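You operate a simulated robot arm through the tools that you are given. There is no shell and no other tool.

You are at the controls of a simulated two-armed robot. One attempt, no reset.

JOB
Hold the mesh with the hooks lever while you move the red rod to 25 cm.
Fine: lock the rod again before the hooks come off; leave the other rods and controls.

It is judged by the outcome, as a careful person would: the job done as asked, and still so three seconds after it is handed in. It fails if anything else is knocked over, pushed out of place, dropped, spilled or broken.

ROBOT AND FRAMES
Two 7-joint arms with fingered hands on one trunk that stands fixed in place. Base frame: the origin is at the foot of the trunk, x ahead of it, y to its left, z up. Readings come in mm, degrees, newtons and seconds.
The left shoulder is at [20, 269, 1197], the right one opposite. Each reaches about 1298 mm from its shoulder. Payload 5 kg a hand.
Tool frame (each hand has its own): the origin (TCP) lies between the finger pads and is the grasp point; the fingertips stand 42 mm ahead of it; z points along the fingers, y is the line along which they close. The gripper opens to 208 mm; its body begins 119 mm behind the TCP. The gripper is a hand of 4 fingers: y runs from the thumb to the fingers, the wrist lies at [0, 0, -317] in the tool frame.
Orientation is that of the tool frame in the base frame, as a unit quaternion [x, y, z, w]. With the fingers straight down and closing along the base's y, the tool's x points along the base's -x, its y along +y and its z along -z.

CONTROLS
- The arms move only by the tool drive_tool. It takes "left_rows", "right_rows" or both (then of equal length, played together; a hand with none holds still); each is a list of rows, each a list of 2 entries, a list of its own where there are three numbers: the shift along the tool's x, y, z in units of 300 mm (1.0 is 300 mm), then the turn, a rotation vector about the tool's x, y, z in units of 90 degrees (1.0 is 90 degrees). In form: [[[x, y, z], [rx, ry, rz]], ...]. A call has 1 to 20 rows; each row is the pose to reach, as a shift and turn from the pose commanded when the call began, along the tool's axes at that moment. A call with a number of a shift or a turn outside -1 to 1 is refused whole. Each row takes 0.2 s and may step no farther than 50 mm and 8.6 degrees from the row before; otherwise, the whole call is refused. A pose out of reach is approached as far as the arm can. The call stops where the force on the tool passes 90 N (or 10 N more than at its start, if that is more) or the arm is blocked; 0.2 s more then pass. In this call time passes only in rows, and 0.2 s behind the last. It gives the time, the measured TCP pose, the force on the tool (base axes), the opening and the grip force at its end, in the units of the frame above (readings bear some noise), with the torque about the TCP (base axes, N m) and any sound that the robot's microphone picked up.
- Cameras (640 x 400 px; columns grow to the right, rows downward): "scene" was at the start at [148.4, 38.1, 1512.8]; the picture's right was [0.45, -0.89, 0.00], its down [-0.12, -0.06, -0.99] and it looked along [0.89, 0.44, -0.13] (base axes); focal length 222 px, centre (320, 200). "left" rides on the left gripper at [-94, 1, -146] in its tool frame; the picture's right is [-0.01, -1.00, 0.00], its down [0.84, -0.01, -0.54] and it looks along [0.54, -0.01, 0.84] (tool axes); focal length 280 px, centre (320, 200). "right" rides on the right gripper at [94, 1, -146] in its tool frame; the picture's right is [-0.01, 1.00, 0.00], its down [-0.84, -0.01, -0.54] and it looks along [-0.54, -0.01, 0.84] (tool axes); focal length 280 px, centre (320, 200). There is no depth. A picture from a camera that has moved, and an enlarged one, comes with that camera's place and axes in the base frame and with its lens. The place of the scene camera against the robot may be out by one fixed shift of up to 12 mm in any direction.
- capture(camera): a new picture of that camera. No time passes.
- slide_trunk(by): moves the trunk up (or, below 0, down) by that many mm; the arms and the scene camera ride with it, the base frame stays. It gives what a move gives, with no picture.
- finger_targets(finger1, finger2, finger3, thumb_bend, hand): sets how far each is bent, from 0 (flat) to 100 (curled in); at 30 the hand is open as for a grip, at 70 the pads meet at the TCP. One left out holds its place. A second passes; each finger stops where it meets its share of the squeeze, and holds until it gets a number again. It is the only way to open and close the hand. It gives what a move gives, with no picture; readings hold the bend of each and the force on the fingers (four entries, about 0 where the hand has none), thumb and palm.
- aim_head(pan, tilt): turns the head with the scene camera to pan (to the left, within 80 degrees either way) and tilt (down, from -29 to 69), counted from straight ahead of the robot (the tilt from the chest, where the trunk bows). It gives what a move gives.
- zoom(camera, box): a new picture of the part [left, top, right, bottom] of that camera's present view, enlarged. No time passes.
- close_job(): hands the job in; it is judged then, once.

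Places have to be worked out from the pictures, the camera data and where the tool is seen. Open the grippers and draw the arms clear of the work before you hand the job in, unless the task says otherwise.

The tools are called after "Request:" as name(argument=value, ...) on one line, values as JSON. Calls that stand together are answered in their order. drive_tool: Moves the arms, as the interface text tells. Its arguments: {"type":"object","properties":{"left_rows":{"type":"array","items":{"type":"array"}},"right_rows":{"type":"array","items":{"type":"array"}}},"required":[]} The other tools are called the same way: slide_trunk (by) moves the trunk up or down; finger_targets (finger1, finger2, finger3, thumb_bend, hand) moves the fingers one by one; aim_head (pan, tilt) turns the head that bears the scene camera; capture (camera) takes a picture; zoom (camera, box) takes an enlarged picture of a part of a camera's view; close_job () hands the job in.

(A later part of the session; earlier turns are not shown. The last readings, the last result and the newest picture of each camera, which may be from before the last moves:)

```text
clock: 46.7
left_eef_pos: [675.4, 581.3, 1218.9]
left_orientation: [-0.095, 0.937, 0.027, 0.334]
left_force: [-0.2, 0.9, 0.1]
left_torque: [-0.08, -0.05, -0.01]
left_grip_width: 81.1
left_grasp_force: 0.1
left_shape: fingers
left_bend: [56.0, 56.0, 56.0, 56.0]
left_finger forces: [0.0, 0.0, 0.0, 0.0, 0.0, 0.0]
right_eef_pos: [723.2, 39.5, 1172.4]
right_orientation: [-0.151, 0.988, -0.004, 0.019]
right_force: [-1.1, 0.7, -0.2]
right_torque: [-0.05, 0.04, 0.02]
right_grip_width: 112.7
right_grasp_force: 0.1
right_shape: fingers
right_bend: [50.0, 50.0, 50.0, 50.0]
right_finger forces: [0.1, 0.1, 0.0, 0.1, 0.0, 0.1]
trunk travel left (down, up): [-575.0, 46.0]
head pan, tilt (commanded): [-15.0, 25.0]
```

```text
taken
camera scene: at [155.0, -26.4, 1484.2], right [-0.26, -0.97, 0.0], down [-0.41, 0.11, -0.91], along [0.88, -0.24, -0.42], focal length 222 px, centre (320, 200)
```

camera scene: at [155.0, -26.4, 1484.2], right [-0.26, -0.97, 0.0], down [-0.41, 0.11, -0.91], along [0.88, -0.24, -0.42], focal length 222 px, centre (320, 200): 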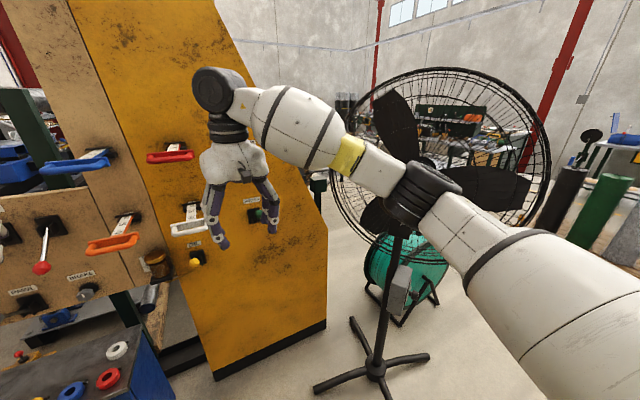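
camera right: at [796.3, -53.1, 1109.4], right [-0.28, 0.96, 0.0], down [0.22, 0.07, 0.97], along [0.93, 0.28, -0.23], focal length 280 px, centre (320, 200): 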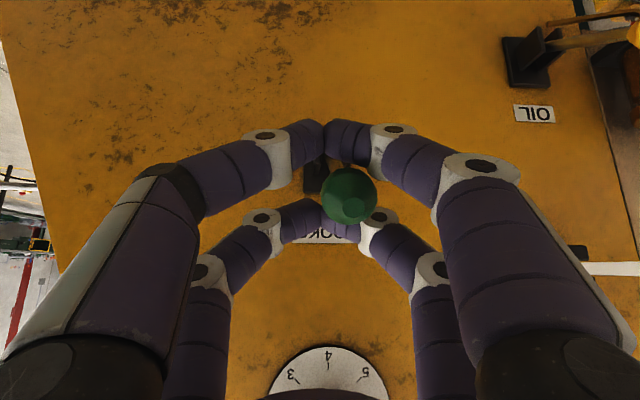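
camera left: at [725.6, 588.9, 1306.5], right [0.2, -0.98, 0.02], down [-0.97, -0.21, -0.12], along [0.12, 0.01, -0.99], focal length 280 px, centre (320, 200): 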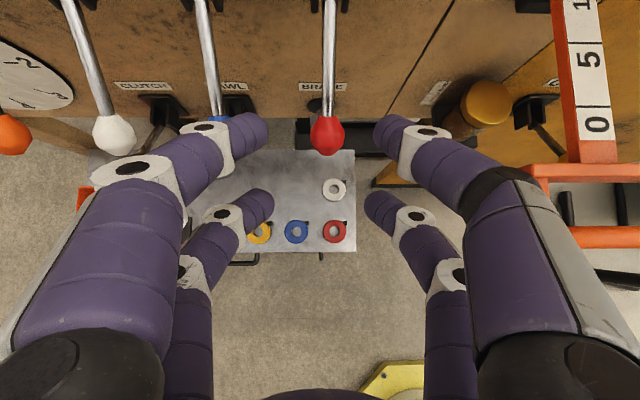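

The fan has gone back to exactly its first-seen pose and the trunk is unloaded — no lasting harm. From now on I keep the right arm extended with the hand steep. I make a fist with the right hand, lift it, and carry it forward to above the green knob with pitch about 75°.

Request:
finger_targets(hand="right", finger1=76, finger2=76, finger3=76, thumb_bend=76)

Request:
drive_tool(right_rows=[[[0.006, -0.027, -0.069], [0, 0, 0]], [[0.011, -0.055, -0.139], [0, 0, 0]], [[0.017, -0.082, -0.208], [0, 0, 0]], [[-0.059, -0.108, -0.205], [0, -0.015, 0.021]], [[-0.135, -0.133, -0.202], [0, -0.031, 0.043]], [[-0.212, -0.159, -0.199], [0, -0.046, 0.064]], [[-0.288, -0.185, -0.196], [0, -0.062, 0.086]], [[-0.364, -0.21, -0.192], [0, -0.077, 0.107]], [[-0.44, -0.236, -0.189], [0, -0.093, 0.129]], [[-0.516, -0.262, -0.186], [0, -0.108, 0.15]], [[-0.593, -0.287, -0.183], [0, -0.124, 0.172]], [[-0.669, -0.313, -0.18], [0, -0.139, 0.193]]])

Request:
capture(camera="right")

Request:
capture(camera="scene")

```text
clock: 47.7
left_eef_pos: [676.0, 581.1, 1221.1]
left_orientation: [-0.095, 0.937, 0.027, 0.335]
left_force: [-0.8, -0.2, -0.4]
left_torque: [0.02, 0.02, 0.0]
left_grip_width: 81.1
left_grasp_force: 0.1
left_shape: fingers
left_bend: [56.0, 56.0, 56.0, 56.0]
left_finger forces: [0.0, 0.0, 0.1, 0.0, 0.0, 0.0]
right_eef_pos: [722.3, 39.1, 1172.0]
right_orientation: [-0.152, 0.988, -0.004, 0.019]
right_force: [-0.5, 0.6, 0.0]
right_torque: [0.03, -0.01, -0.02]
right_grip_width: 5.0
right_grasp_force: 0.0
right_shape: fingers
right_bend: [73.0, 73.0, 73.0, 73.0]
right_finger forces: [0.0, 0.1, 0.1, 0.0, 0.0, 0.0]
trunk travel left (down, up): [-575.0, 46.0]
head pan, tilt (commanded): [-15.0, 25.0]
```

```text
clock: 50.3
left_eef_pos: [674.6, 581.3, 1218.5]
left_orientation: [-0.096, 0.937, 0.027, 0.334]
left_force: [0.5, 0.7, 0.1]
left_torque: [-0.06, -0.02, -0.08]
left_grip_width: 81.0
left_grasp_force: 0.0
left_shape: fingers
left_bend: [56.0, 56.0, 56.0, 56.0]
left_finger forces: [0.1, 0.0, 0.1, 0.0, 0.2, 0.0]
right_eef_pos: [939.0, 12.5, 1234.6]
right_orientation: [-0.001, 0.992, 0.015, 0.127]
right_force: [0.3, 0.7, 0.3]
right_torque: [-0.09, -0.03, -0.02]
right_grip_width: 5.1
right_grasp_force: 0.2
right_shape: fingers
right_bend: [73.0, 73.0, 73.0, 73.0]
right_finger forces: [0.0, 0.1, 0.1, 0.1, 0.0, 0.1]
trunk travel left (down, up): [-575.0, 46.0]
head pan, tilt (commanded): [-15.0, 25.0]
```

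```text
taken
camera right: at [812.1, 8.9, 1351.8], right [0.01, 1.0, 0.03], down [0.68, -0.03, 0.73], along [0.73, 0.02, -0.68], focal length 280 px, centre (320, 200)
```

right: 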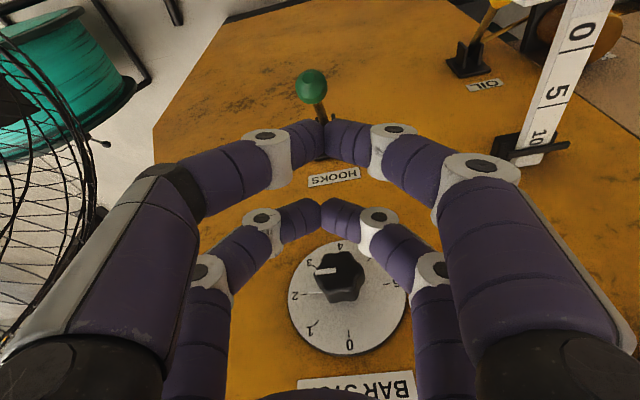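

```text
taken
camera scene: at [154.7, -26.1, 1484.3], right [-0.26, -0.97, 0.0], down [-0.41, 0.11, -0.91], along [0.88, -0.23, -0.42], focal length 222 px, centre (320, 200)
```

scene: 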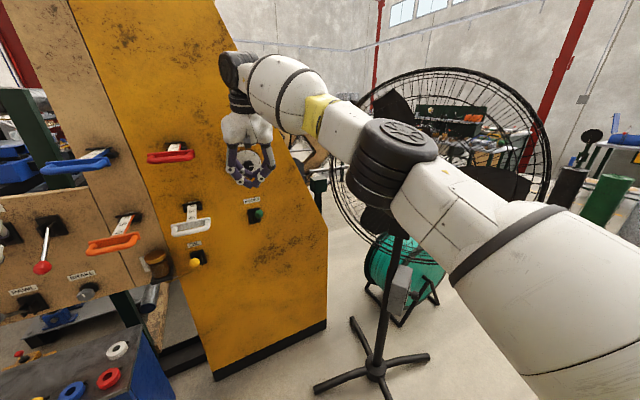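

No contact with anything now, and the elbow is far from the fan. The green knob refines to about [943, 10, 1069]. I lower the fist to about 25 mm above it, steepening a little, and check alignment.

Request:
drive_tool(right_rows=[[[0.029, -0.006, 0.075], [0, 0.007, 0]], [[0.058, -0.012, 0.15], [0, 0.014, 0]], [[0.087, -0.018, 0.224], [0, 0.021, 0]], [[0.116, -0.024, 0.299], [0, 0.028, 0]]])

Request:
capture(camera="right")

Request:
zoom(camera="scene", box=[180, 120, 320, 260])

```text
clock: 51.3
left_eef_pos: [674.8, 579.1, 1219.3]
left_orientation: [-0.096, 0.937, 0.027, 0.335]
left_force: [-0.5, 0.3, 0.3]
left_torque: [0.01, 0.0, 0.0]
left_grip_width: 80.8
left_grasp_force: 0.1
left_shape: fingers
left_bend: [56.0, 56.0, 56.0, 56.0]
left_finger forces: [0.0, 0.0, 0.1, 0.0, 0.0, 0.0]
right_eef_pos: [927.5, 3.2, 1139.8]
right_orientation: [-0.002, 0.994, 0.015, 0.104]
right_force: [0.0, 0.5, 0.7]
right_torque: [0.06, 0.01, 0.02]
right_grip_width: 5.2
right_grasp_force: 0.1
right_shape: fingers
right_bend: [73.0, 73.0, 73.0, 73.0]
right_finger forces: [0.1, 0.0, 0.0, 0.0, 0.1, 0.0]
trunk travel left (down, up): [-575.0, 46.0]
head pan, tilt (commanded): [-15.0, 25.0]
```

```text
taken
camera right: at [805.9, 0.4, 1263.9], right [0.01, 1.0, 0.03], down [0.71, -0.03, 0.7], along [0.7, 0.02, -0.71], focal length 280 px, centre (320, 200)
```

right: 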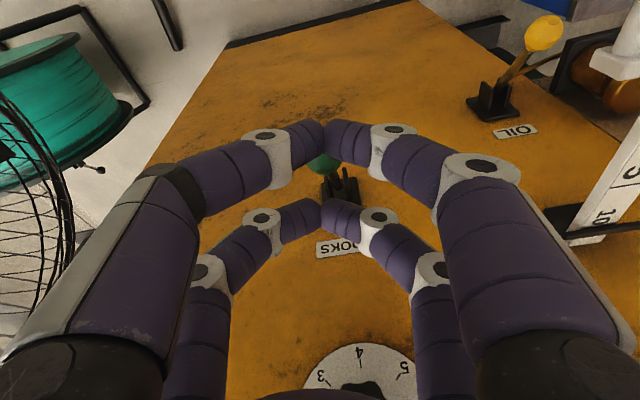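

```text
2.86 times, centred on (250, 190) of scene
camera zoom: at [154.6, -27.3, 1484.3], right [-0.26, -0.97, 0.0], down [-0.41, 0.11, -0.91], along [0.88, -0.23, -0.42], focal length 635 px, centre (520, 229)
```

zoom: 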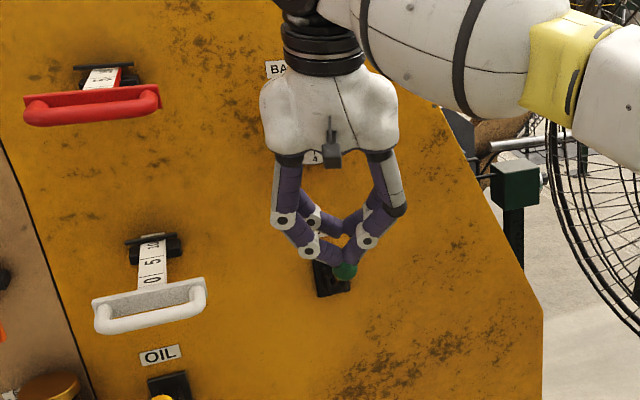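

The knob sits right under the groove between the two finger pairs. I press down following the lever's arc for the first part, then check.

Request:
drive_tool(right_rows=[[[0, 0.005, 0.043], [0, 0, 0]], [[-0.001, 0.01, 0.085], [0, 0, 0]], [[0.03, 0.005, 0.132], [0, 0.008, 0]], [[0.06, 0.001, 0.18], [0, 0.017, 0]]])

Request:
capture(camera="right")

Request:
zoom(camera="scene", box=[180, 120, 320, 260])

```text
clock: 52.3
left_eef_pos: [675.9, 580.9, 1218.5]
left_orientation: [-0.095, 0.937, 0.027, 0.335]
left_force: [0.0, 0.3, 0.4]
left_torque: [0.0, 0.0, -0.02]
left_grip_width: 81.1
left_grasp_force: 0.0
left_shape: fingers
left_bend: [56.0, 56.0, 56.0, 56.0]
left_finger forces: [0.0, 0.1, 0.0, 0.0, 0.1, 0.0]
right_eef_pos: [922.7, 6.9, 1081.3]
right_orientation: [0.0, 0.996, 0.015, 0.091]
right_force: [1.6, -0.4, 0.6]
right_torque: [0.0, -0.06, -0.03]
right_grip_width: 5.1
right_grasp_force: 0.1
right_shape: fingers
right_bend: [73.0, 74.0, 74.0, 73.0]
right_finger forces: [0.0, 0.0, 0.1, 0.0, 0.0, 0.0]
trunk travel left (down, up): [-575.0, 46.0]
head pan, tilt (commanded): [-15.0, 25.0]
```

```text
taken
camera right: at [804.6, 3.3, 1208.4], right [0.01, 1.0, 0.03], down [0.73, -0.03, 0.68], along [0.68, 0.02, -0.73], focal length 280 px, centre (320, 200)
```

right: 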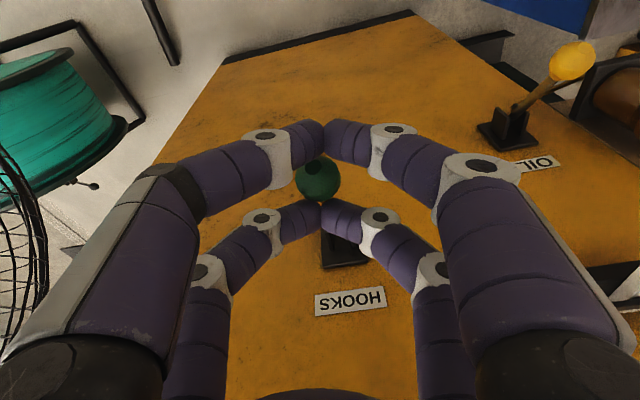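

```text
2.86 times, centred on (250, 190) of scene
camera zoom: at [154.8, -26.9, 1484.2], right [-0.26, -0.97, 0.0], down [-0.41, 0.11, -0.91], along [0.88, -0.23, -0.42], focal length 635 px, centre (520, 229)
```

zoom: 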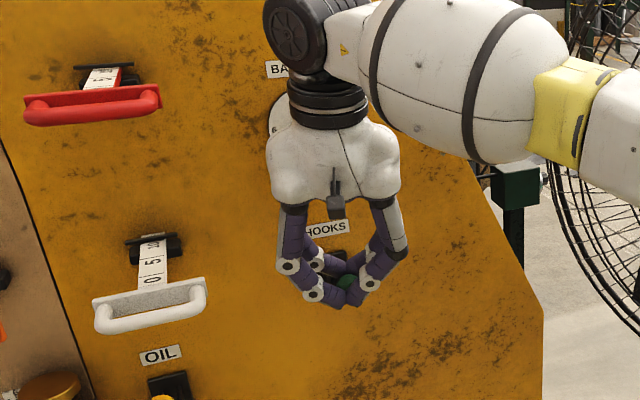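

The lever is swinging down under the fist with only about 2 N. I continue along the arc to the bottom.

Request:
drive_tool(right_rows=[[[0.018, -0.005, 0.05], [0, 0.008, 0]], [[0.035, -0.01, 0.101], [0, 0.017, 0]], [[0.036, -0.01, 0.158], [0, 0.025, 0]], [[0.036, -0.01, 0.216], [0, 0.033, 0]], [[0.024, -0.008, 0.272], [0, 0.042, 0]], [[0.009, -0.005, 0.329], [0, 0.05, 0]]])

Request:
capture(camera="right")

Request:
capture(camera="scene")

Request:
zoom(camera="scene", box=[180, 150, 320, 290])

```text
clock: 53.7
left_eef_pos: [673.8, 581.3, 1221.3]
left_orientation: [-0.096, 0.937, 0.028, 0.335]
left_force: [0.0, -0.1, -0.4]
left_torque: [0.0, 0.0, -0.01]
left_grip_width: 81.2
left_grasp_force: 0.1
left_shape: fingers
left_bend: [56.0, 56.0, 56.0, 56.0]
left_finger forces: [0.0, 0.0, 0.0, 0.0, 0.0, 0.0]
right_eef_pos: [937.4, 9.7, 988.6]
right_orientation: [-0.003, 0.998, 0.015, 0.053]
right_force: [-11.3, 0.9, 15.9]
right_torque: [0.11, -0.29, 0.13]
right_grip_width: 5.0
right_grasp_force: 14.7
right_shape: fingers
right_bend: [73.0, 76.0, 74.0, 73.0]
right_finger forces: [0.0, 29.3, 0.1, 0.1, 0.1, 0.1]
trunk travel left (down, up): [-575.0, 46.0]
head pan, tilt (commanded): [-15.0, 25.0]
```

```text
taken
camera right: at [828.5, 5.1, 1123.4], right [0.01, 1.0, 0.03], down [0.78, -0.03, 0.62], along [0.63, 0.02, -0.78], focal length 280 px, centre (320, 200)
```

right: 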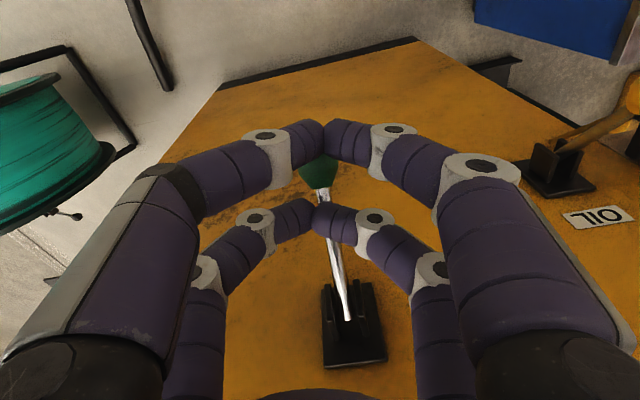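

```text
taken
camera scene: at [152.3, -26.9, 1484.9], right [-0.26, -0.97, 0.0], down [-0.41, 0.11, -0.91], along [0.88, -0.23, -0.42], focal length 222 px, centre (320, 200)
```

scene: 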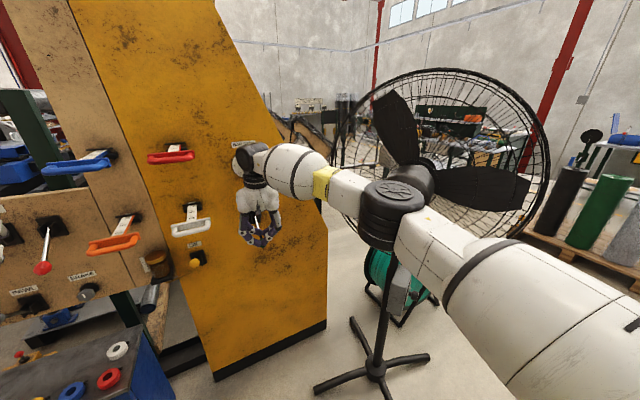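

```text
2.86 times, centred on (250, 220) of scene
camera zoom: at [152.3, -26.9, 1484.9], right [-0.26, -0.97, 0.0], down [-0.41, 0.11, -0.91], along [0.88, -0.23, -0.42], focal length 635 px, centre (520, 143)
```

zoom: 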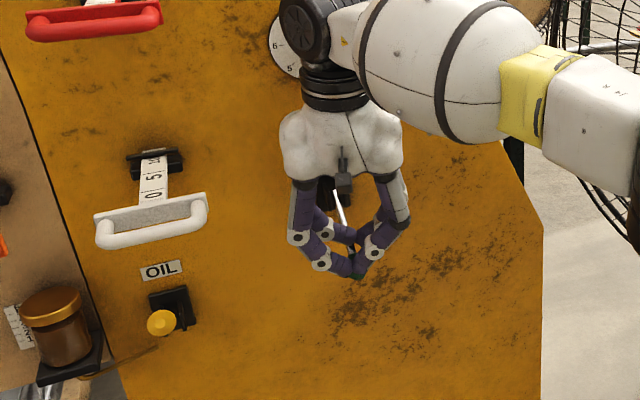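

The hooks lever is now fully down, with the far finger pair across its shaft pressing with about 16–20 N; the fan is untouched. I hold the right hand still and bring the left hand toward the red lock lever, stopping about 70 mm short to check.

Request:
drive_tool(left_rows=[[[0, -0.012, 0.09], [0, 0, 0]], [[0, -0.025, 0.18], [0, 0, 0]], [[-0.005, -0.035, 0.27], [0, 0, 0]], [[-0.01, -0.035, 0.36], [0, 0, 0]], [[-0.013, -0.035, 0.45], [0, 0, 0]], [[-0.013, -0.035, 0.55], [0, 0, 0]]])

Request:
capture(camera="left")

Request:
capture(camera="right")

```text
clock: 55.1
left_eef_pos: [783.9, 592.1, 1096.2]
left_orientation: [-0.096, 0.937, 0.027, 0.335]
left_force: [-0.9, 0.6, 0.4]
left_torque: [-0.08, 0.02, -0.06]
left_grip_width: 81.1
left_grasp_force: 0.0
left_shape: fingers
left_bend: [56.0, 56.0, 56.0, 56.0]
left_finger forces: [0.0, 0.0, 0.0, 0.0, 0.1, 0.0]
right_eef_pos: [937.9, 8.8, 986.2]
right_orientation: [-0.003, 0.999, 0.014, 0.053]
right_force: [-7.4, 2.3, 13.5]
right_torque: [0.05, -0.44, 0.05]
right_grip_width: 5.0
right_grasp_force: 12.7
right_shape: fingers
right_bend: [73.0, 77.0, 74.0, 73.0]
right_finger forces: [0.0, 25.5, 0.0, 0.0, 0.0, 0.0]
trunk travel left (down, up): [-575.0, 46.0]
head pan, tilt (commanded): [-15.0, 25.0]
```

```text
taken
camera left: at [762.7, 591.6, 1268.9], right [0.21, -0.98, 0.02], down [-0.97, -0.21, -0.12], along [0.12, 0.0, -0.99], focal length 280 px, centre (320, 200)
```

left: 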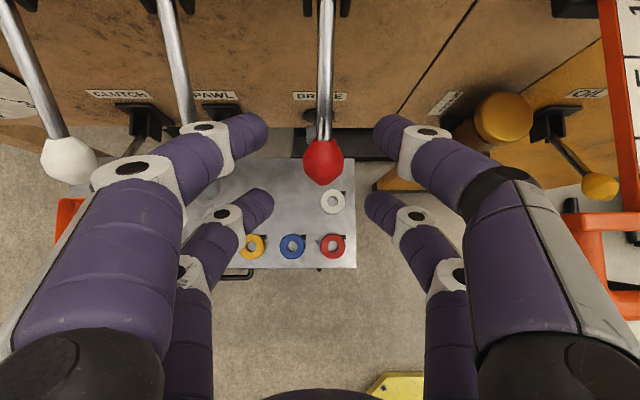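

```text
taken
camera right: at [829.1, 5.1, 1121.2], right [0.01, 1.0, 0.03], down [0.78, -0.03, 0.62], along [0.62, 0.02, -0.78], focal length 280 px, centre (320, 200)
```

right: 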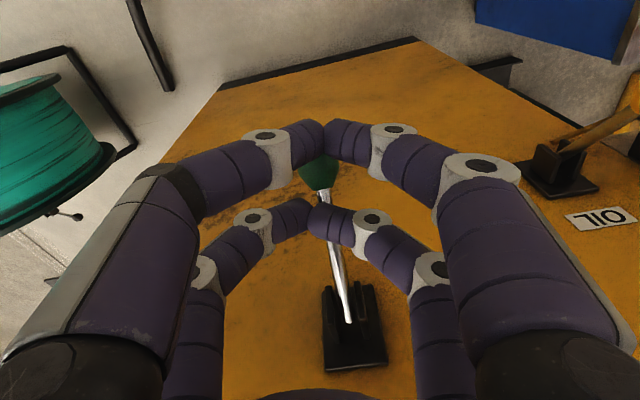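

The red knob lies at tool (2, −3, 60), well centred, and the right hand still holds the hooks lever down. I advance the left hand 68 mm so the knob goes inside the fingers, then close them beneath the shaft.

Request:
drive_tool(left_rows=[[[0, -0.005, 0.075], [0, 0, 0]], [[0.003, -0.01, 0.15], [0, 0, 0]], [[0.006, -0.01, 0.227], [0, 0, 0]]])

Request:
capture(camera="left")

```text
clock: 55.9
left_eef_pos: [822.9, 595.6, 1041.6]
left_orientation: [-0.096, 0.937, 0.027, 0.334]
left_force: [-0.4, 0.5, 0.1]
left_torque: [-0.04, 0.02, -0.02]
left_grip_width: 81.2
left_grasp_force: 0.0
left_shape: fingers
left_bend: [56.0, 56.0, 56.0, 56.0]
left_finger forces: [0.1, 0.0, 0.0, 0.0, 0.0, 0.0]
right_eef_pos: [937.8, 9.3, 985.2]
right_orientation: [-0.002, 0.998, 0.015, 0.053]
right_force: [-9.8, -0.9, 10.3]
right_torque: [-0.02, -0.12, 0.0]
right_grip_width: 4.9
right_grasp_force: 11.3
right_shape: fingers
right_bend: [73.0, 77.0, 74.0, 73.0]
right_finger forces: [0.1, 23.5, 0.0, 0.0, 0.0, 0.1]
trunk travel left (down, up): [-575.0, 46.0]
head pan, tilt (commanded): [-15.0, 25.0]
```

```text
taken
camera left: at [803.0, 594.9, 1214.3], right [0.21, -0.98, 0.02], down [-0.97, -0.21, -0.12], along [0.12, 0.0, -0.99], focal length 280 px, centre (320, 200)
```

left: 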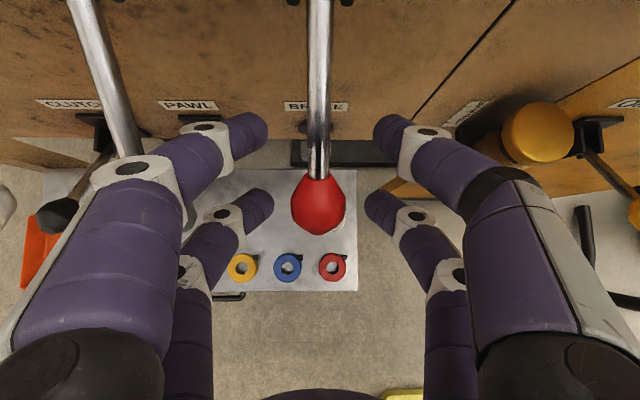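

The knob is inside the hand with the shaft between finger1 and thumb. I close the fingers beneath it.

Request:
finger_targets(hand="left", finger1=76, finger2=76, finger3=76, thumb_bend=76)

Request:
capture(camera="left")

```text
clock: 56.9
left_eef_pos: [823.6, 594.3, 1041.1]
left_orientation: [-0.095, 0.937, 0.027, 0.336]
left_force: [0.4, 1.0, -0.8]
left_torque: [-0.01, -0.02, -0.01]
left_grip_width: 5.0
left_grasp_force: 0.0
left_shape: fingers
left_bend: [73.0, 73.0, 73.0, 73.0]
left_finger forces: [0.0, 0.0, 0.0, 0.1, 0.0, 0.1]
right_eef_pos: [938.4, 8.3, 985.5]
right_orientation: [-0.003, 0.999, 0.015, 0.052]
right_force: [-9.9, -1.0, 8.7]
right_torque: [-0.02, -0.07, 0.01]
right_grip_width: 4.9
right_grasp_force: 11.5
right_shape: fingers
right_bend: [73.0, 76.0, 74.0, 73.0]
right_finger forces: [0.0, 23.3, 0.0, 0.0, 0.0, 0.0]
trunk travel left (down, up): [-575.0, 46.0]
head pan, tilt (commanded): [-15.0, 25.0]
```

```text
taken
camera left: at [803.1, 594.4, 1214.7], right [0.21, -0.98, 0.02], down [-0.97, -0.21, -0.12], along [0.12, 0.0, -0.99], focal length 280 px, centre (320, 200)
```

left: 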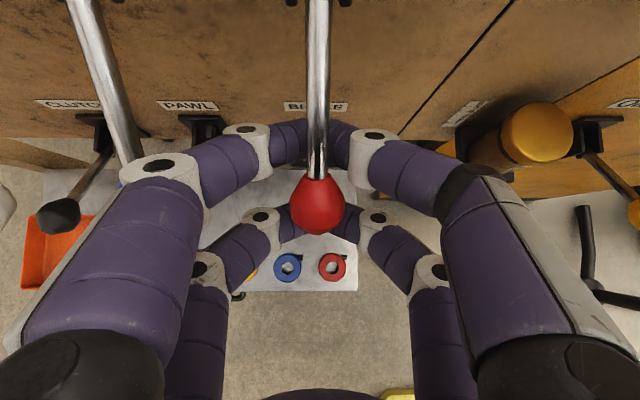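

The fingers are closed under the red lever's shaft and knob. I lift along the lever's arc, half the stroke first.

Request:
drive_tool(left_rows=[[[-0.031, 0, -0.037], [0, 0, 0]], [[-0.04, -0.003, -0.114], [0, 0, 0]], [[-0.066, -0.004, -0.191], [0, 0, 0]]])

Request:
capture(camera="left")

```text
clock: 57.7
left_eef_pos: [803.1, 589.2, 1097.5]
left_orientation: [-0.096, 0.937, 0.028, 0.335]
left_force: [0.5, -0.1, -0.7]
left_torque: [0.02, 0.01, 0.04]
left_grip_width: 1.7
left_grasp_force: 0.1
left_shape: fingers
left_bend: [74.0, 73.0, 73.0, 73.0]
left_finger forces: [0.0, 0.1, 0.0, 0.0, 0.2, 0.1]
right_eef_pos: [937.8, 7.4, 985.1]
right_orientation: [-0.002, 0.999, 0.015, 0.052]
right_force: [-10.2, -1.9, 9.0]
right_torque: [0.06, -0.12, 0.05]
right_grip_width: 4.9
right_grasp_force: 11.6
right_shape: fingers
right_bend: [73.0, 76.0, 74.0, 73.0]
right_finger forces: [0.0, 23.5, 0.0, 0.1, 0.0, 0.0]
trunk travel left (down, up): [-575.0, 46.0]
head pan, tilt (commanded): [-15.0, 25.0]
```

```text
taken
camera left: at [783.0, 588.0, 1272.2], right [0.21, -0.98, 0.02], down [-0.97, -0.21, -0.12], along [0.12, 0.0, -0.99], focal length 280 px, centre (320, 200)
```

left: 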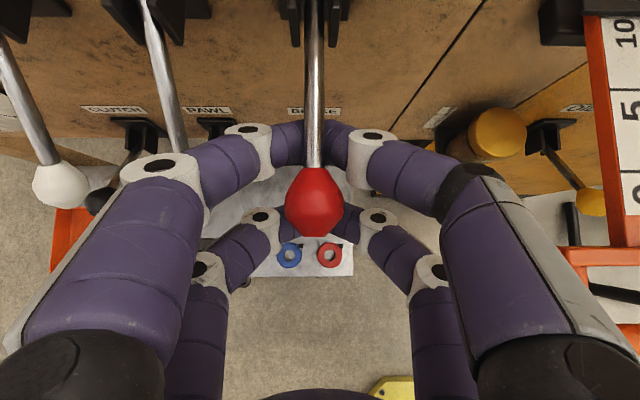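

The red lever follows the hand up while blue stays put. I continue through the rest of the stroke.

Request:
drive_tool(left_rows=[[[-0.022, 0, -0.034], [0, 0, 0]], [[-0.045, -0.001, -0.067], [0, 0, 0]], [[-0.075, -0.001, -0.095], [0, 0, 0]], [[-0.105, -0.002, -0.12], [0, 0, 0]], [[-0.134, -0.002, -0.137], [0, 0, 0]]])

Request:
capture(camera="left")

```text
clock: 58.9
left_eef_pos: [806.0, 591.0, 1150.1]
left_orientation: [-0.096, 0.938, 0.028, 0.331]
left_force: [-8.7, -3.9, -22.4]
left_torque: [-0.19, 0.94, -0.07]
left_grip_width: 1.0
left_grasp_force: 13.9
left_shape: fingers
left_bend: [74.0, 73.0, 73.0, 73.0]
left_finger forces: [13.6, 0.1, 0.0, 0.0, 13.2, 0.1]
right_eef_pos: [938.8, 8.4, 985.7]
right_orientation: [-0.003, 0.998, 0.015, 0.053]
right_force: [-8.8, -2.2, 11.0]
right_torque: [0.02, -0.27, -0.05]
right_grip_width: 4.6
right_grasp_force: 12.4
right_shape: fingers
right_bend: [73.0, 77.0, 74.0, 73.0]
right_finger forces: [0.0, 25.1, 0.1, 0.1, 0.0, 0.0]
trunk travel left (down, up): [-575.0, 46.0]
head pan, tilt (commanded): [-15.0, 25.0]
```

```text
taken
camera left: at [786.3, 592.0, 1325.0], right [0.21, -0.98, 0.02], down [-0.97, -0.21, -0.11], along [0.11, 0.0, -0.99], focal length 280 px, centre (320, 200)
```

left: 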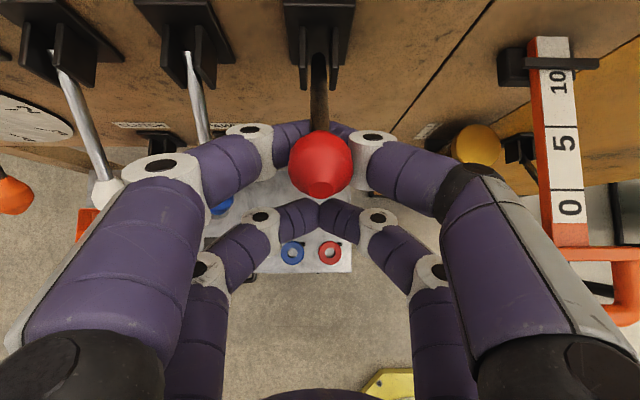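

The red lever is fully up against its stop (about 22 N). I relax slightly, open the left fingers, and back the hand off along its axis.

Request:
drive_tool(left_rows=[[[0.02, 0, 0.025], [0, 0, 0]]])

Request:
finger_targets(hand="left", finger1=54, finger2=54, finger3=54, thumb_bend=54)

Request:
drive_tool(left_rows=[[[0, 0, -0.08], [0, 0, 0]], [[0, 0, -0.17], [0, 0, 0]], [[0, 0, -0.26], [0, 0, 0]], [[0, 0, -0.36], [0, 0, 0]], [[0, 0, -0.46], [0, 0, 0]]])

Request:
capture(camera="left")

```text
clock: 59.3
left_eef_pos: [808.4, 590.1, 1147.6]
left_orientation: [-0.095, 0.937, 0.027, 0.335]
left_force: [-13.3, -2.3, -5.1]
left_torque: [-0.01, 0.03, 0.06]
left_grip_width: 1.8
left_grasp_force: 0.0
left_shape: fingers
left_bend: [75.0, 73.0, 73.0, 74.0]
left_finger forces: [0.0, 0.0, 0.1, 0.0, 0.1, 0.0]
right_eef_pos: [937.6, 9.2, 985.8]
right_orientation: [-0.003, 0.999, 0.015, 0.052]
right_force: [-4.7, -1.7, 7.3]
right_torque: [-0.03, -0.18, -0.07]
right_grip_width: 5.0
right_grasp_force: 0.2
right_shape: fingers
right_bend: [73.0, 76.0, 74.0, 73.0]
right_finger forces: [0.0, 0.1, 0.1, 0.0, 0.0, 0.1]
trunk travel left (down, up): [-575.0, 46.0]
head pan, tilt (commanded): [-15.0, 25.0]
```

```text
clock: 60.3
left_eef_pos: [808.9, 590.7, 1146.8]
left_orientation: [-0.095, 0.937, 0.027, 0.335]
left_force: [-1.3, -0.1, 0.8]
left_torque: [-0.01, 0.0, 0.01]
left_grip_width: 91.1
left_grasp_force: 0.0
left_shape: fingers
left_bend: [54.0, 54.0, 54.0, 54.0]
left_finger forces: [0.0, 0.1, 0.0, 0.1, 0.0, 0.1]
right_eef_pos: [937.6, 8.1, 985.6]
right_orientation: [-0.002, 0.998, 0.015, 0.053]
right_force: [-6.2, -0.4, 9.8]
right_torque: [0.08, -0.24, 0.03]
right_grip_width: 5.0
right_grasp_force: 10.0
right_shape: fingers
right_bend: [73.0, 76.0, 74.0, 73.0]
right_finger forces: [0.0, 20.9, 0.0, 0.1, 0.1, 0.0]
trunk travel left (down, up): [-575.0, 46.0]
head pan, tilt (commanded): [-15.0, 25.0]
```

```text
clock: 61.5
left_eef_pos: [720.9, 577.4, 1254.7]
left_orientation: [-0.096, 0.937, 0.028, 0.334]
left_force: [-0.1, 0.6, 0.2]
left_torque: [0.04, 0.01, 0.02]
left_grip_width: 91.0
left_grasp_force: 0.1
left_shape: fingers
left_bend: [54.0, 54.0, 54.0, 54.0]
left_finger forces: [0.0, 0.1, 0.0, 0.0, 0.1, 0.1]
right_eef_pos: [937.6, 8.2, 986.1]
right_orientation: [-0.003, 0.998, 0.015, 0.053]
right_force: [-8.2, -0.2, 10.5]
right_torque: [0.12, -0.17, 0.1]
right_grip_width: 5.1
right_grasp_force: 11.5
right_shape: fingers
right_bend: [73.0, 76.0, 74.0, 73.0]
right_finger forces: [0.0, 22.7, 0.0, 0.1, 0.1, 0.1]
trunk travel left (down, up): [-575.0, 46.0]
head pan, tilt (commanded): [-15.0, 25.0]
```

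```text
taken
camera left: at [701.2, 575.6, 1428.1], right [0.21, -0.98, 0.02], down [-0.97, -0.21, -0.12], along [0.12, 0.0, -0.99], focal length 280 px, centre (320, 200)
```

left: 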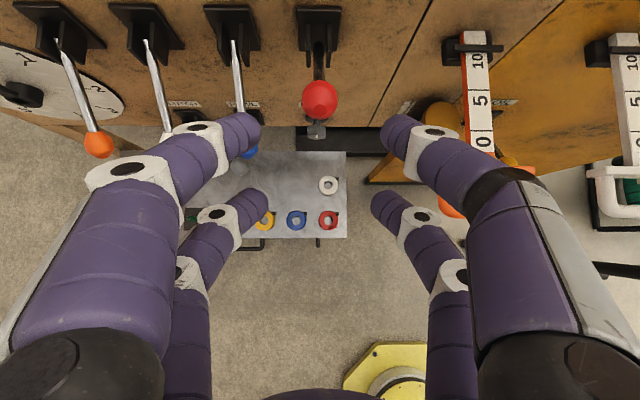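

The red lock stays up on its own, and hooks are still held. Next I raise the left hand above handle height while steepening it, then carry it right to look down on the red rod.

Request:
drive_tool(left_rows=[[[-0.079, 0, -0.097], [0, 0.05, 0]], [[-0.158, 0, -0.194], [0, 0.1, 0]], [[-0.237, 0, -0.29], [0, 0.15, 0]], [[-0.316, 0, -0.387], [0, 0.2, 0]], [[-0.395, 0, -0.484], [0, 0.25, 0]], [[-0.474, 0, -0.581], [0, 0.3, 0]]])

Request:
drive_tool(left_rows=[[[0, -0.12, 0], [0, 0.01, 0]], [[0, -0.24, 0], [0, 0.02, 0]], [[0, -0.36, 0], [0, 0.03, 0]], [[0, -0.48, 0], [0, 0.04, 0]], [[0, -0.6, 0], [0, 0.05, 0]], [[0, -0.72, 0], [0, 0.06, 0]], [[0, -0.84, 0], [0, 0.07, 0]], [[0, -0.96, 0], [0, 0.08, 0]]])

Request:
capture(camera="left")

Request:
capture(camera="right")

```text
clock: 62.9
left_eef_pos: [720.3, 578.2, 1479.4]
left_orientation: [-0.1, 0.989, 0.004, 0.105]
left_force: [0.1, -0.3, -0.6]
left_torque: [-0.05, 0.01, 0.0]
left_grip_width: 91.2
left_grasp_force: 0.1
left_shape: fingers
left_bend: [54.0, 54.0, 54.0, 54.0]
left_finger forces: [0.0, 0.0, 0.0, 0.0, 0.1, 0.1]
right_eef_pos: [937.8, 8.1, 985.0]
right_orientation: [-0.003, 0.998, 0.015, 0.053]
right_force: [-6.2, -2.6, 6.9]
right_torque: [-0.05, -0.15, -0.09]
right_grip_width: 5.0
right_grasp_force: 0.0
right_shape: fingers
right_bend: [73.0, 77.0, 74.0, 73.0]
right_finger forces: [0.0, 0.0, 0.0, 0.0, 0.0, 0.0]
trunk travel left (down, up): [-575.0, 46.0]
head pan, tilt (commanded): [-15.0, 25.0]
```

```text
clock: 64.7
left_eef_pos: [701.8, 362.7, 1428.0]
left_orientation: [-0.1, 0.994, -0.004, 0.048]
left_force: [-0.7, 0.4, 0.5]
left_torque: [-0.06, -0.02, 0.01]
left_grip_width: 91.5
left_grasp_force: 0.1
left_shape: fingers
left_bend: [54.0, 54.0, 54.0, 54.0]
left_finger forces: [0.0, 0.0, 0.0, 0.0, 0.1, 0.1]
left hand out of reach, approached as far as the arm can: row 3, 4, 5, 6, 7, 8
right_eef_pos: [937.3, 9.5, 986.3]
right_orientation: [-0.002, 0.999, 0.015, 0.053]
right_force: [-3.6, -0.2, 4.9]
right_torque: [0.02, -0.1, 0.02]
right_grip_width: 5.1
right_grasp_force: 0.0
right_shape: fingers
right_bend: [73.0, 76.0, 74.0, 73.0]
right_finger forces: [0.1, 0.0, 0.0, 0.0, 0.0, 0.0]
trunk travel left (down, up): [-575.0, 46.0]
head pan, tilt (commanded): [-15.0, 25.0]
```

```text
taken
camera left: at [778.6, 382.6, 1584.5], right [0.21, -0.98, 0.02], down [-0.87, -0.18, 0.46], along [-0.44, -0.11, -0.89], focal length 280 px, centre (320, 200)
```

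left: 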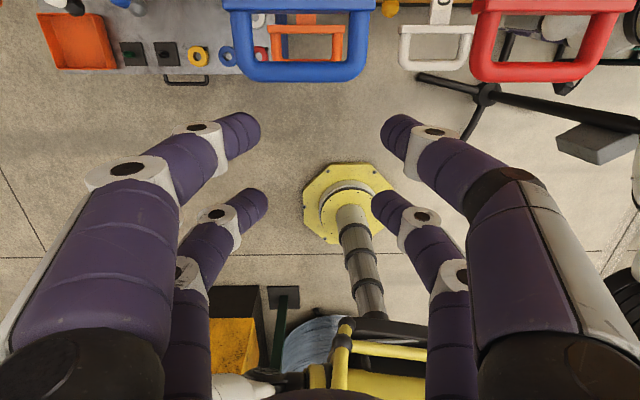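

```text
taken
camera right: at [829.9, 4.3, 1120.9], right [0.01, 1.0, 0.03], down [0.78, -0.03, 0.62], along [0.62, 0.02, -0.78], focal length 280 px, centre (320, 200)
```

right: 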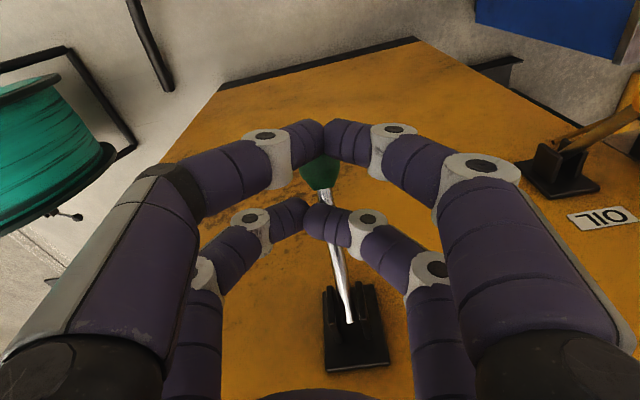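

The left posture ran into a joint limit when vertical that high; a 60° pitch should suit better. The red handle bar is confirmed at about [805, 197, 1339]. I set finger1/thumb to straddle the rod, open the other two wider, re-pitch, and move over the red handle; the right hand adds a little downward preload.

Request:
finger_targets(hand="left", finger1=60, finger2=40, finger3=40, thumb_bend=60)

Request:
drive_tool(left_rows=[[[0, 0, 0], [0, -0.068, 0]], [[0, 0, 0], [0, -0.135, 0]], [[0, 0, 0], [0, -0.203, 0]], [[0, 0, 0], [0, -0.271, 0]], [[-0.028, -0.123, 0.002], [0, -0.271, 0]], [[-0.056, -0.245, 0.004], [0, -0.271, 0]], [[-0.085, -0.368, 0.007], [0, -0.271, 0]], [[-0.113, -0.49, 0.009], [0, -0.271, 0]], [[-0.141, -0.613, 0.011], [0, -0.271, 0]]], right_rows=[[[0, 0, 0.005], [0, 0, 0]], [[0, 0, 0.01], [0, 0, 0]], [[0, 0, 0.013], [0, 0, 0]], [[0, 0, 0.013], [0, 0, 0]], [[0, 0, 0.013], [0, 0, 0]], [[0, 0, 0.013], [0, 0, 0]], [[0, 0, 0.013], [0, 0, 0]], [[0, 0, 0.013], [0, 0, 0]], [[0, 0, 0.013], [0, 0, 0]]])

Request:
capture(camera="left")

Request:
aim_head(pan=12, tilt=12)

Request:
capture(camera="scene")

```text
clock: 65.7
left_eef_pos: [702.5, 363.4, 1429.7]
left_orientation: [-0.099, 0.994, -0.006, 0.048]
left_force: [-0.2, 0.4, 0.0]
left_torque: [0.02, -0.01, -0.04]
left_grip_width: 60.9
left_grasp_force: 0.0
left_shape: fingers
left_bend: [60.0, 40.0, 40.0, 60.0]
left_finger forces: [0.0, 0.0, 0.0, 0.1, 0.1, 0.0]
right_eef_pos: [937.7, 8.1, 985.5]
right_orientation: [-0.002, 0.999, 0.015, 0.052]
right_force: [-4.4, -0.3, 4.5]
right_torque: [0.0, -0.12, 0.02]
right_grip_width: 5.1
right_grasp_force: 0.1
right_shape: fingers
right_bend: [73.0, 76.0, 74.0, 73.0]
right_finger forces: [0.1, 0.0, 0.0, 0.0, 0.1, 0.1]
trunk travel left (down, up): [-575.0, 46.0]
head pan, tilt (commanded): [-15.0, 25.0]
```

```text
clock: 67.7
left_eef_pos: [738.0, 275.1, 1421.0]
left_orientation: [-0.099, 0.962, 0.02, 0.252]
left_force: [2.9, 0.9, -2.1]
left_torque: [0.0, 0.21, -0.02]
left_grip_width: 60.2
left_grasp_force: 0.0
left_shape: fingers
left_bend: [60.0, 40.0, 40.0, 60.0]
left_finger forces: [0.1, 0.0, 0.0, 0.0, 0.0, 0.0]
left hand out of reach, approached as far as the arm can: row 7, 8, 9
right_eef_pos: [937.2, 9.6, 981.7]
right_orientation: [-0.004, 0.999, 0.017, 0.052]
right_force: [-20.6, -2.5, 17.4]
right_torque: [0.05, -0.29, 0.0]
right_grip_width: 5.0
right_grasp_force: 18.4
right_shape: fingers
right_bend: [73.0, 77.0, 74.0, 73.0]
right_finger forces: [0.0, 37.1, 0.0, 0.1, 0.0, 0.0]
trunk travel left (down, up): [-575.0, 46.0]
head pan, tilt (commanded): [-15.0, 25.0]
```

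```text
taken
camera left: at [747.5, 280.4, 1595.1], right [0.21, -0.98, 0.02], down [-0.98, -0.21, 0.06], along [-0.05, -0.03, -1.0], focal length 280 px, centre (320, 200)
```

left: 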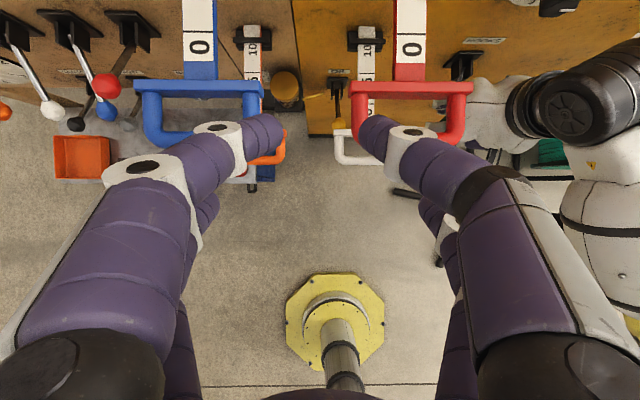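

```text
clock: 68.6
left_eef_pos: [737.3, 272.6, 1421.7]
left_orientation: [-0.097, 0.962, 0.019, 0.253]
left_force: [0.8, -0.6, -1.0]
left_torque: [0.0, 0.02, 0.0]
left_grip_width: 60.3
left_grasp_force: 0.1
left_shape: fingers
left_bend: [60.0, 40.0, 40.0, 60.0]
left_finger forces: [0.1, 0.0, 0.0, 0.0, 0.0, 0.0]
right_eef_pos: [939.8, 6.1, 980.3]
right_orientation: [-0.001, 0.999, 0.014, 0.053]
right_force: [1.2, -6.3, 2.9]
right_torque: [-0.16, -0.09, -0.29]
right_grip_width: 5.1
right_grasp_force: 0.1
right_shape: fingers
right_bend: [73.0, 76.0, 74.0, 73.0]
right_finger forces: [0.1, 0.0, 0.0, 0.1, 0.0, 0.1]
trunk travel left (down, up): [-575.0, 46.0]
head pan, tilt (commanded): [12.0, 12.0]
```

```text
taken
camera scene: at [156.8, 15.6, 1505.4], right [0.21, -0.98, 0.0], down [-0.2, -0.04, -0.98], along [0.96, 0.2, -0.21], focal length 222 px, centre (320, 200)
```

scene: 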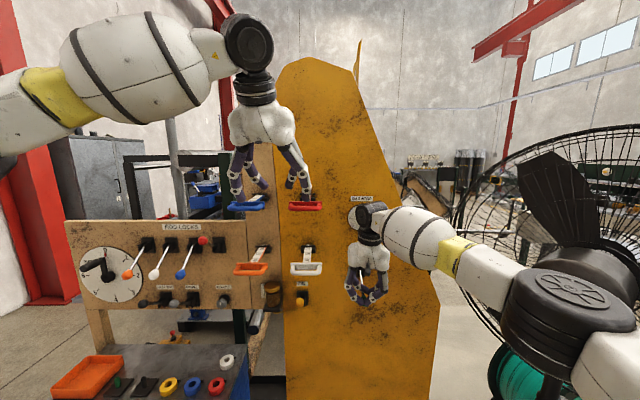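

Left is limited by its wrist bend; a lower pitch (about 47°) will fit. Before moving I check that the right hand still holds the hooks lever.

Request:
capture(camera="right")

Request:
drive_tool(left_rows=[[[-0.024, 0, -0.043], [0.009, -0.048, 0.016]], [[-0.048, -0.001, -0.085], [0.018, -0.096, 0.032]], [[-0.072, -0.002, -0.128], [0.027, -0.144, 0.048]], [[-0.13, -0.074, -0.094], [0.027, -0.144, 0.048]], [[-0.188, -0.146, -0.06], [0.027, -0.144, 0.048]], [[-0.247, -0.218, -0.026], [0.027, -0.144, 0.048]], [[-0.305, -0.29, 0.008], [0.027, -0.144, 0.048]]])

Request:
capture(camera="left")

Request:
capture(camera="scene")

```text
taken
camera right: at [830.4, 3.2, 1116.6], right [0.01, 1.0, 0.03], down [0.78, -0.03, 0.62], along [0.62, 0.02, -0.78], focal length 280 px, centre (320, 200)
```

right: 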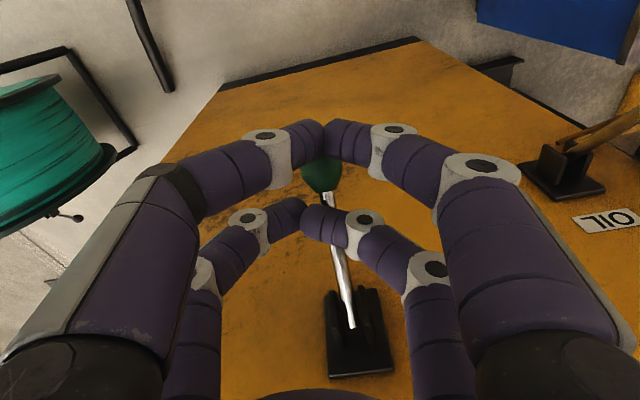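

```text
clock: 70.2
left_eef_pos: [806.0, 257.9, 1417.0]
left_orientation: [-0.055, 0.932, 0.019, 0.358]
left_force: [6.4, 3.5, -1.7]
left_torque: [-0.4, 0.6, -0.23]
left_grip_width: 60.3
left_grasp_force: 0.0
left_shape: fingers
left_bend: [60.0, 40.0, 40.0, 60.0]
left_finger forces: [0.1, 0.0, 0.0, 0.0, 0.1, 0.0]
left hand out of reach, approached as far as the arm can: row 5, 6, 7
right_eef_pos: [940.7, 9.3, 977.2]
right_orientation: [-0.002, 0.999, 0.014, 0.05]
right_force: [-2.7, -4.0, 9.7]
right_torque: [-0.33, -0.06, -0.21]
right_grip_width: 5.1
right_grasp_force: 12.1
right_shape: fingers
right_bend: [73.0, 78.0, 74.0, 73.0]
right_finger forces: [0.0, 24.8, 0.0, 0.0, 0.0, 0.0]
trunk travel left (down, up): [-575.0, 46.0]
head pan, tilt (commanded): [12.0, 12.0]
```

```text
taken
camera left: at [777.2, 257.2, 1589.3], right [0.13, -0.99, 0.01], down [-0.98, -0.13, -0.16], along [0.16, 0.01, -0.99], focal length 280 px, centre (320, 200)
```

left: 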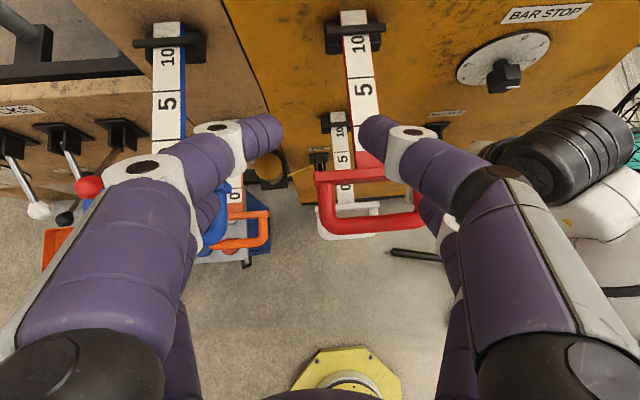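

```text
taken
camera scene: at [162.8, 18.2, 1504.3], right [0.21, -0.98, 0.0], down [-0.21, -0.05, -0.98], along [0.96, 0.2, -0.21], focal length 222 px, centre (320, 200)
```

scene: 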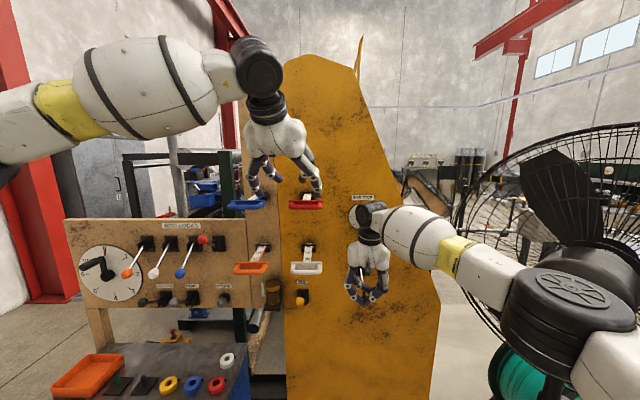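

The left hand stopped short again near [806, 258, 1417] and reads about 7 N; I check for contact with the blue handle.

Request:
zoom(camera="scene", box=[220, 90, 360, 220])

Request:
zoom(camera="left", box=[300, 0, 460, 240])

Request:
zoom(camera="left", box=[120, 100, 320, 270])

```text
3.08 times, centred on (290, 155) of scene
camera zoom: at [162.8, 18.2, 1504.3], right [0.21, -0.98, 0.0], down [-0.21, -0.05, -0.98], along [0.96, 0.2, -0.21], focal length 684 px, centre (412, 338)
```

zoom: 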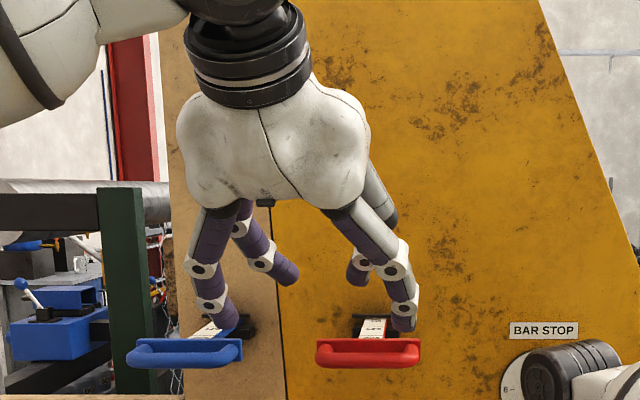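

```text
1.67 times, centred on (380, 120) of left
camera zoom: at [777.2, 257.2, 1589.3], right [0.13, -0.99, 0.01], down [-0.98, -0.13, -0.16], along [0.16, 0.01, -0.99], focal length 467 px, centre (220, 333)
```

zoom: 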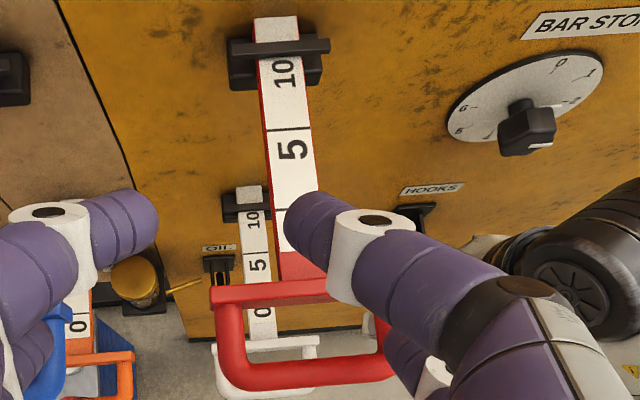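

```text
2.35 times, centred on (220, 185) of left
camera zoom: at [777.2, 257.2, 1589.3], right [0.13, -0.99, 0.01], down [-0.98, -0.13, -0.16], along [0.16, 0.01, -0.99], focal length 660 px, centre (555, 235)
```

zoom: 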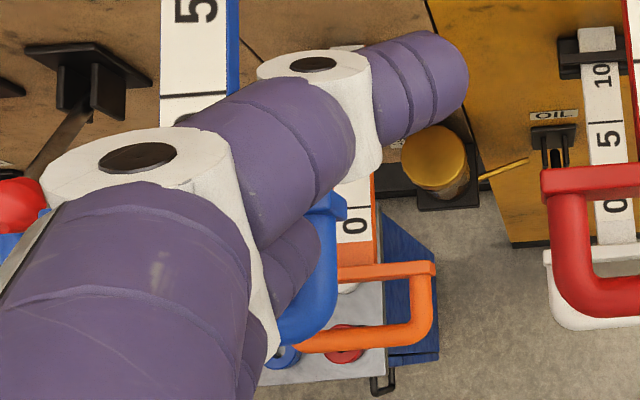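

Finger2 is hanging right above the blue handle, so I raise the left hand first, and turn it to yaw right (about −15°) and steeper, which should suit the left arm better.

Request:
drive_tool(left_rows=[[[-0.037, 0, -0.041], [0, 0, 0]], [[-0.075, -0.001, -0.083], [0.039, 0.033, 0.043]], [[-0.112, -0.001, -0.124], [0.078, 0.067, 0.087]], [[-0.112, -0.001, -0.124], [0.117, 0.1, 0.13]], [[-0.112, -0.001, -0.124], [0.156, 0.133, 0.173]]])

Request:
capture(camera="left")

```text
clock: 71.4
left_eef_pos: [805.0, 292.7, 1473.6]
left_orientation: [0.115, 0.957, -0.052, 0.26]
left_force: [1.5, 2.4, -2.0]
left_torque: [-0.35, 0.05, -0.23]
left_grip_width: 60.3
left_grasp_force: 0.0
left_shape: fingers
left_bend: [60.0, 40.0, 40.0, 60.0]
left_finger forces: [0.0, 0.1, 0.0, 0.1, 0.0, 0.0]
left hand out of reach, approached as far as the arm can: row 1, 2, 3, 4, 5
right_eef_pos: [938.1, 9.3, 981.8]
right_orientation: [-0.002, 0.999, 0.014, 0.051]
right_force: [-5.9, -6.9, 6.7]
right_torque: [-0.54, -0.14, -0.39]
right_grip_width: 5.1
right_grasp_force: 12.4
right_shape: fingers
right_bend: [73.0, 77.0, 73.0, 73.0]
right_finger forces: [0.0, 25.2, 0.0, 0.0, 0.1, 0.1]
trunk travel left (down, up): [-575.0, 46.0]
head pan, tilt (commanded): [12.0, 12.0]
```

```text
taken
camera left: at [812.9, 299.7, 1647.8], right [-0.23, -0.97, 0.05], down [-0.97, 0.24, 0.04], along [-0.05, -0.04, -1.0], focal length 280 px, centre (320, 200)
```

left: 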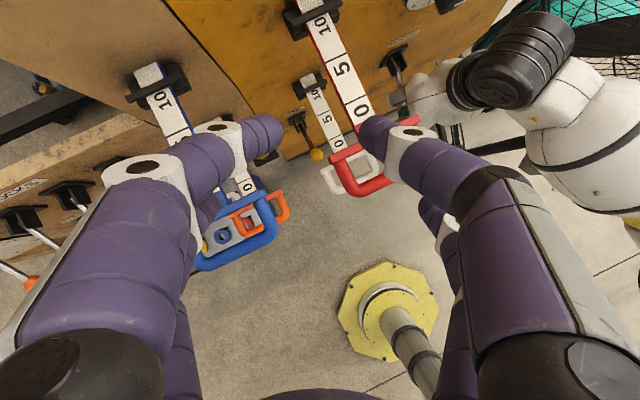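

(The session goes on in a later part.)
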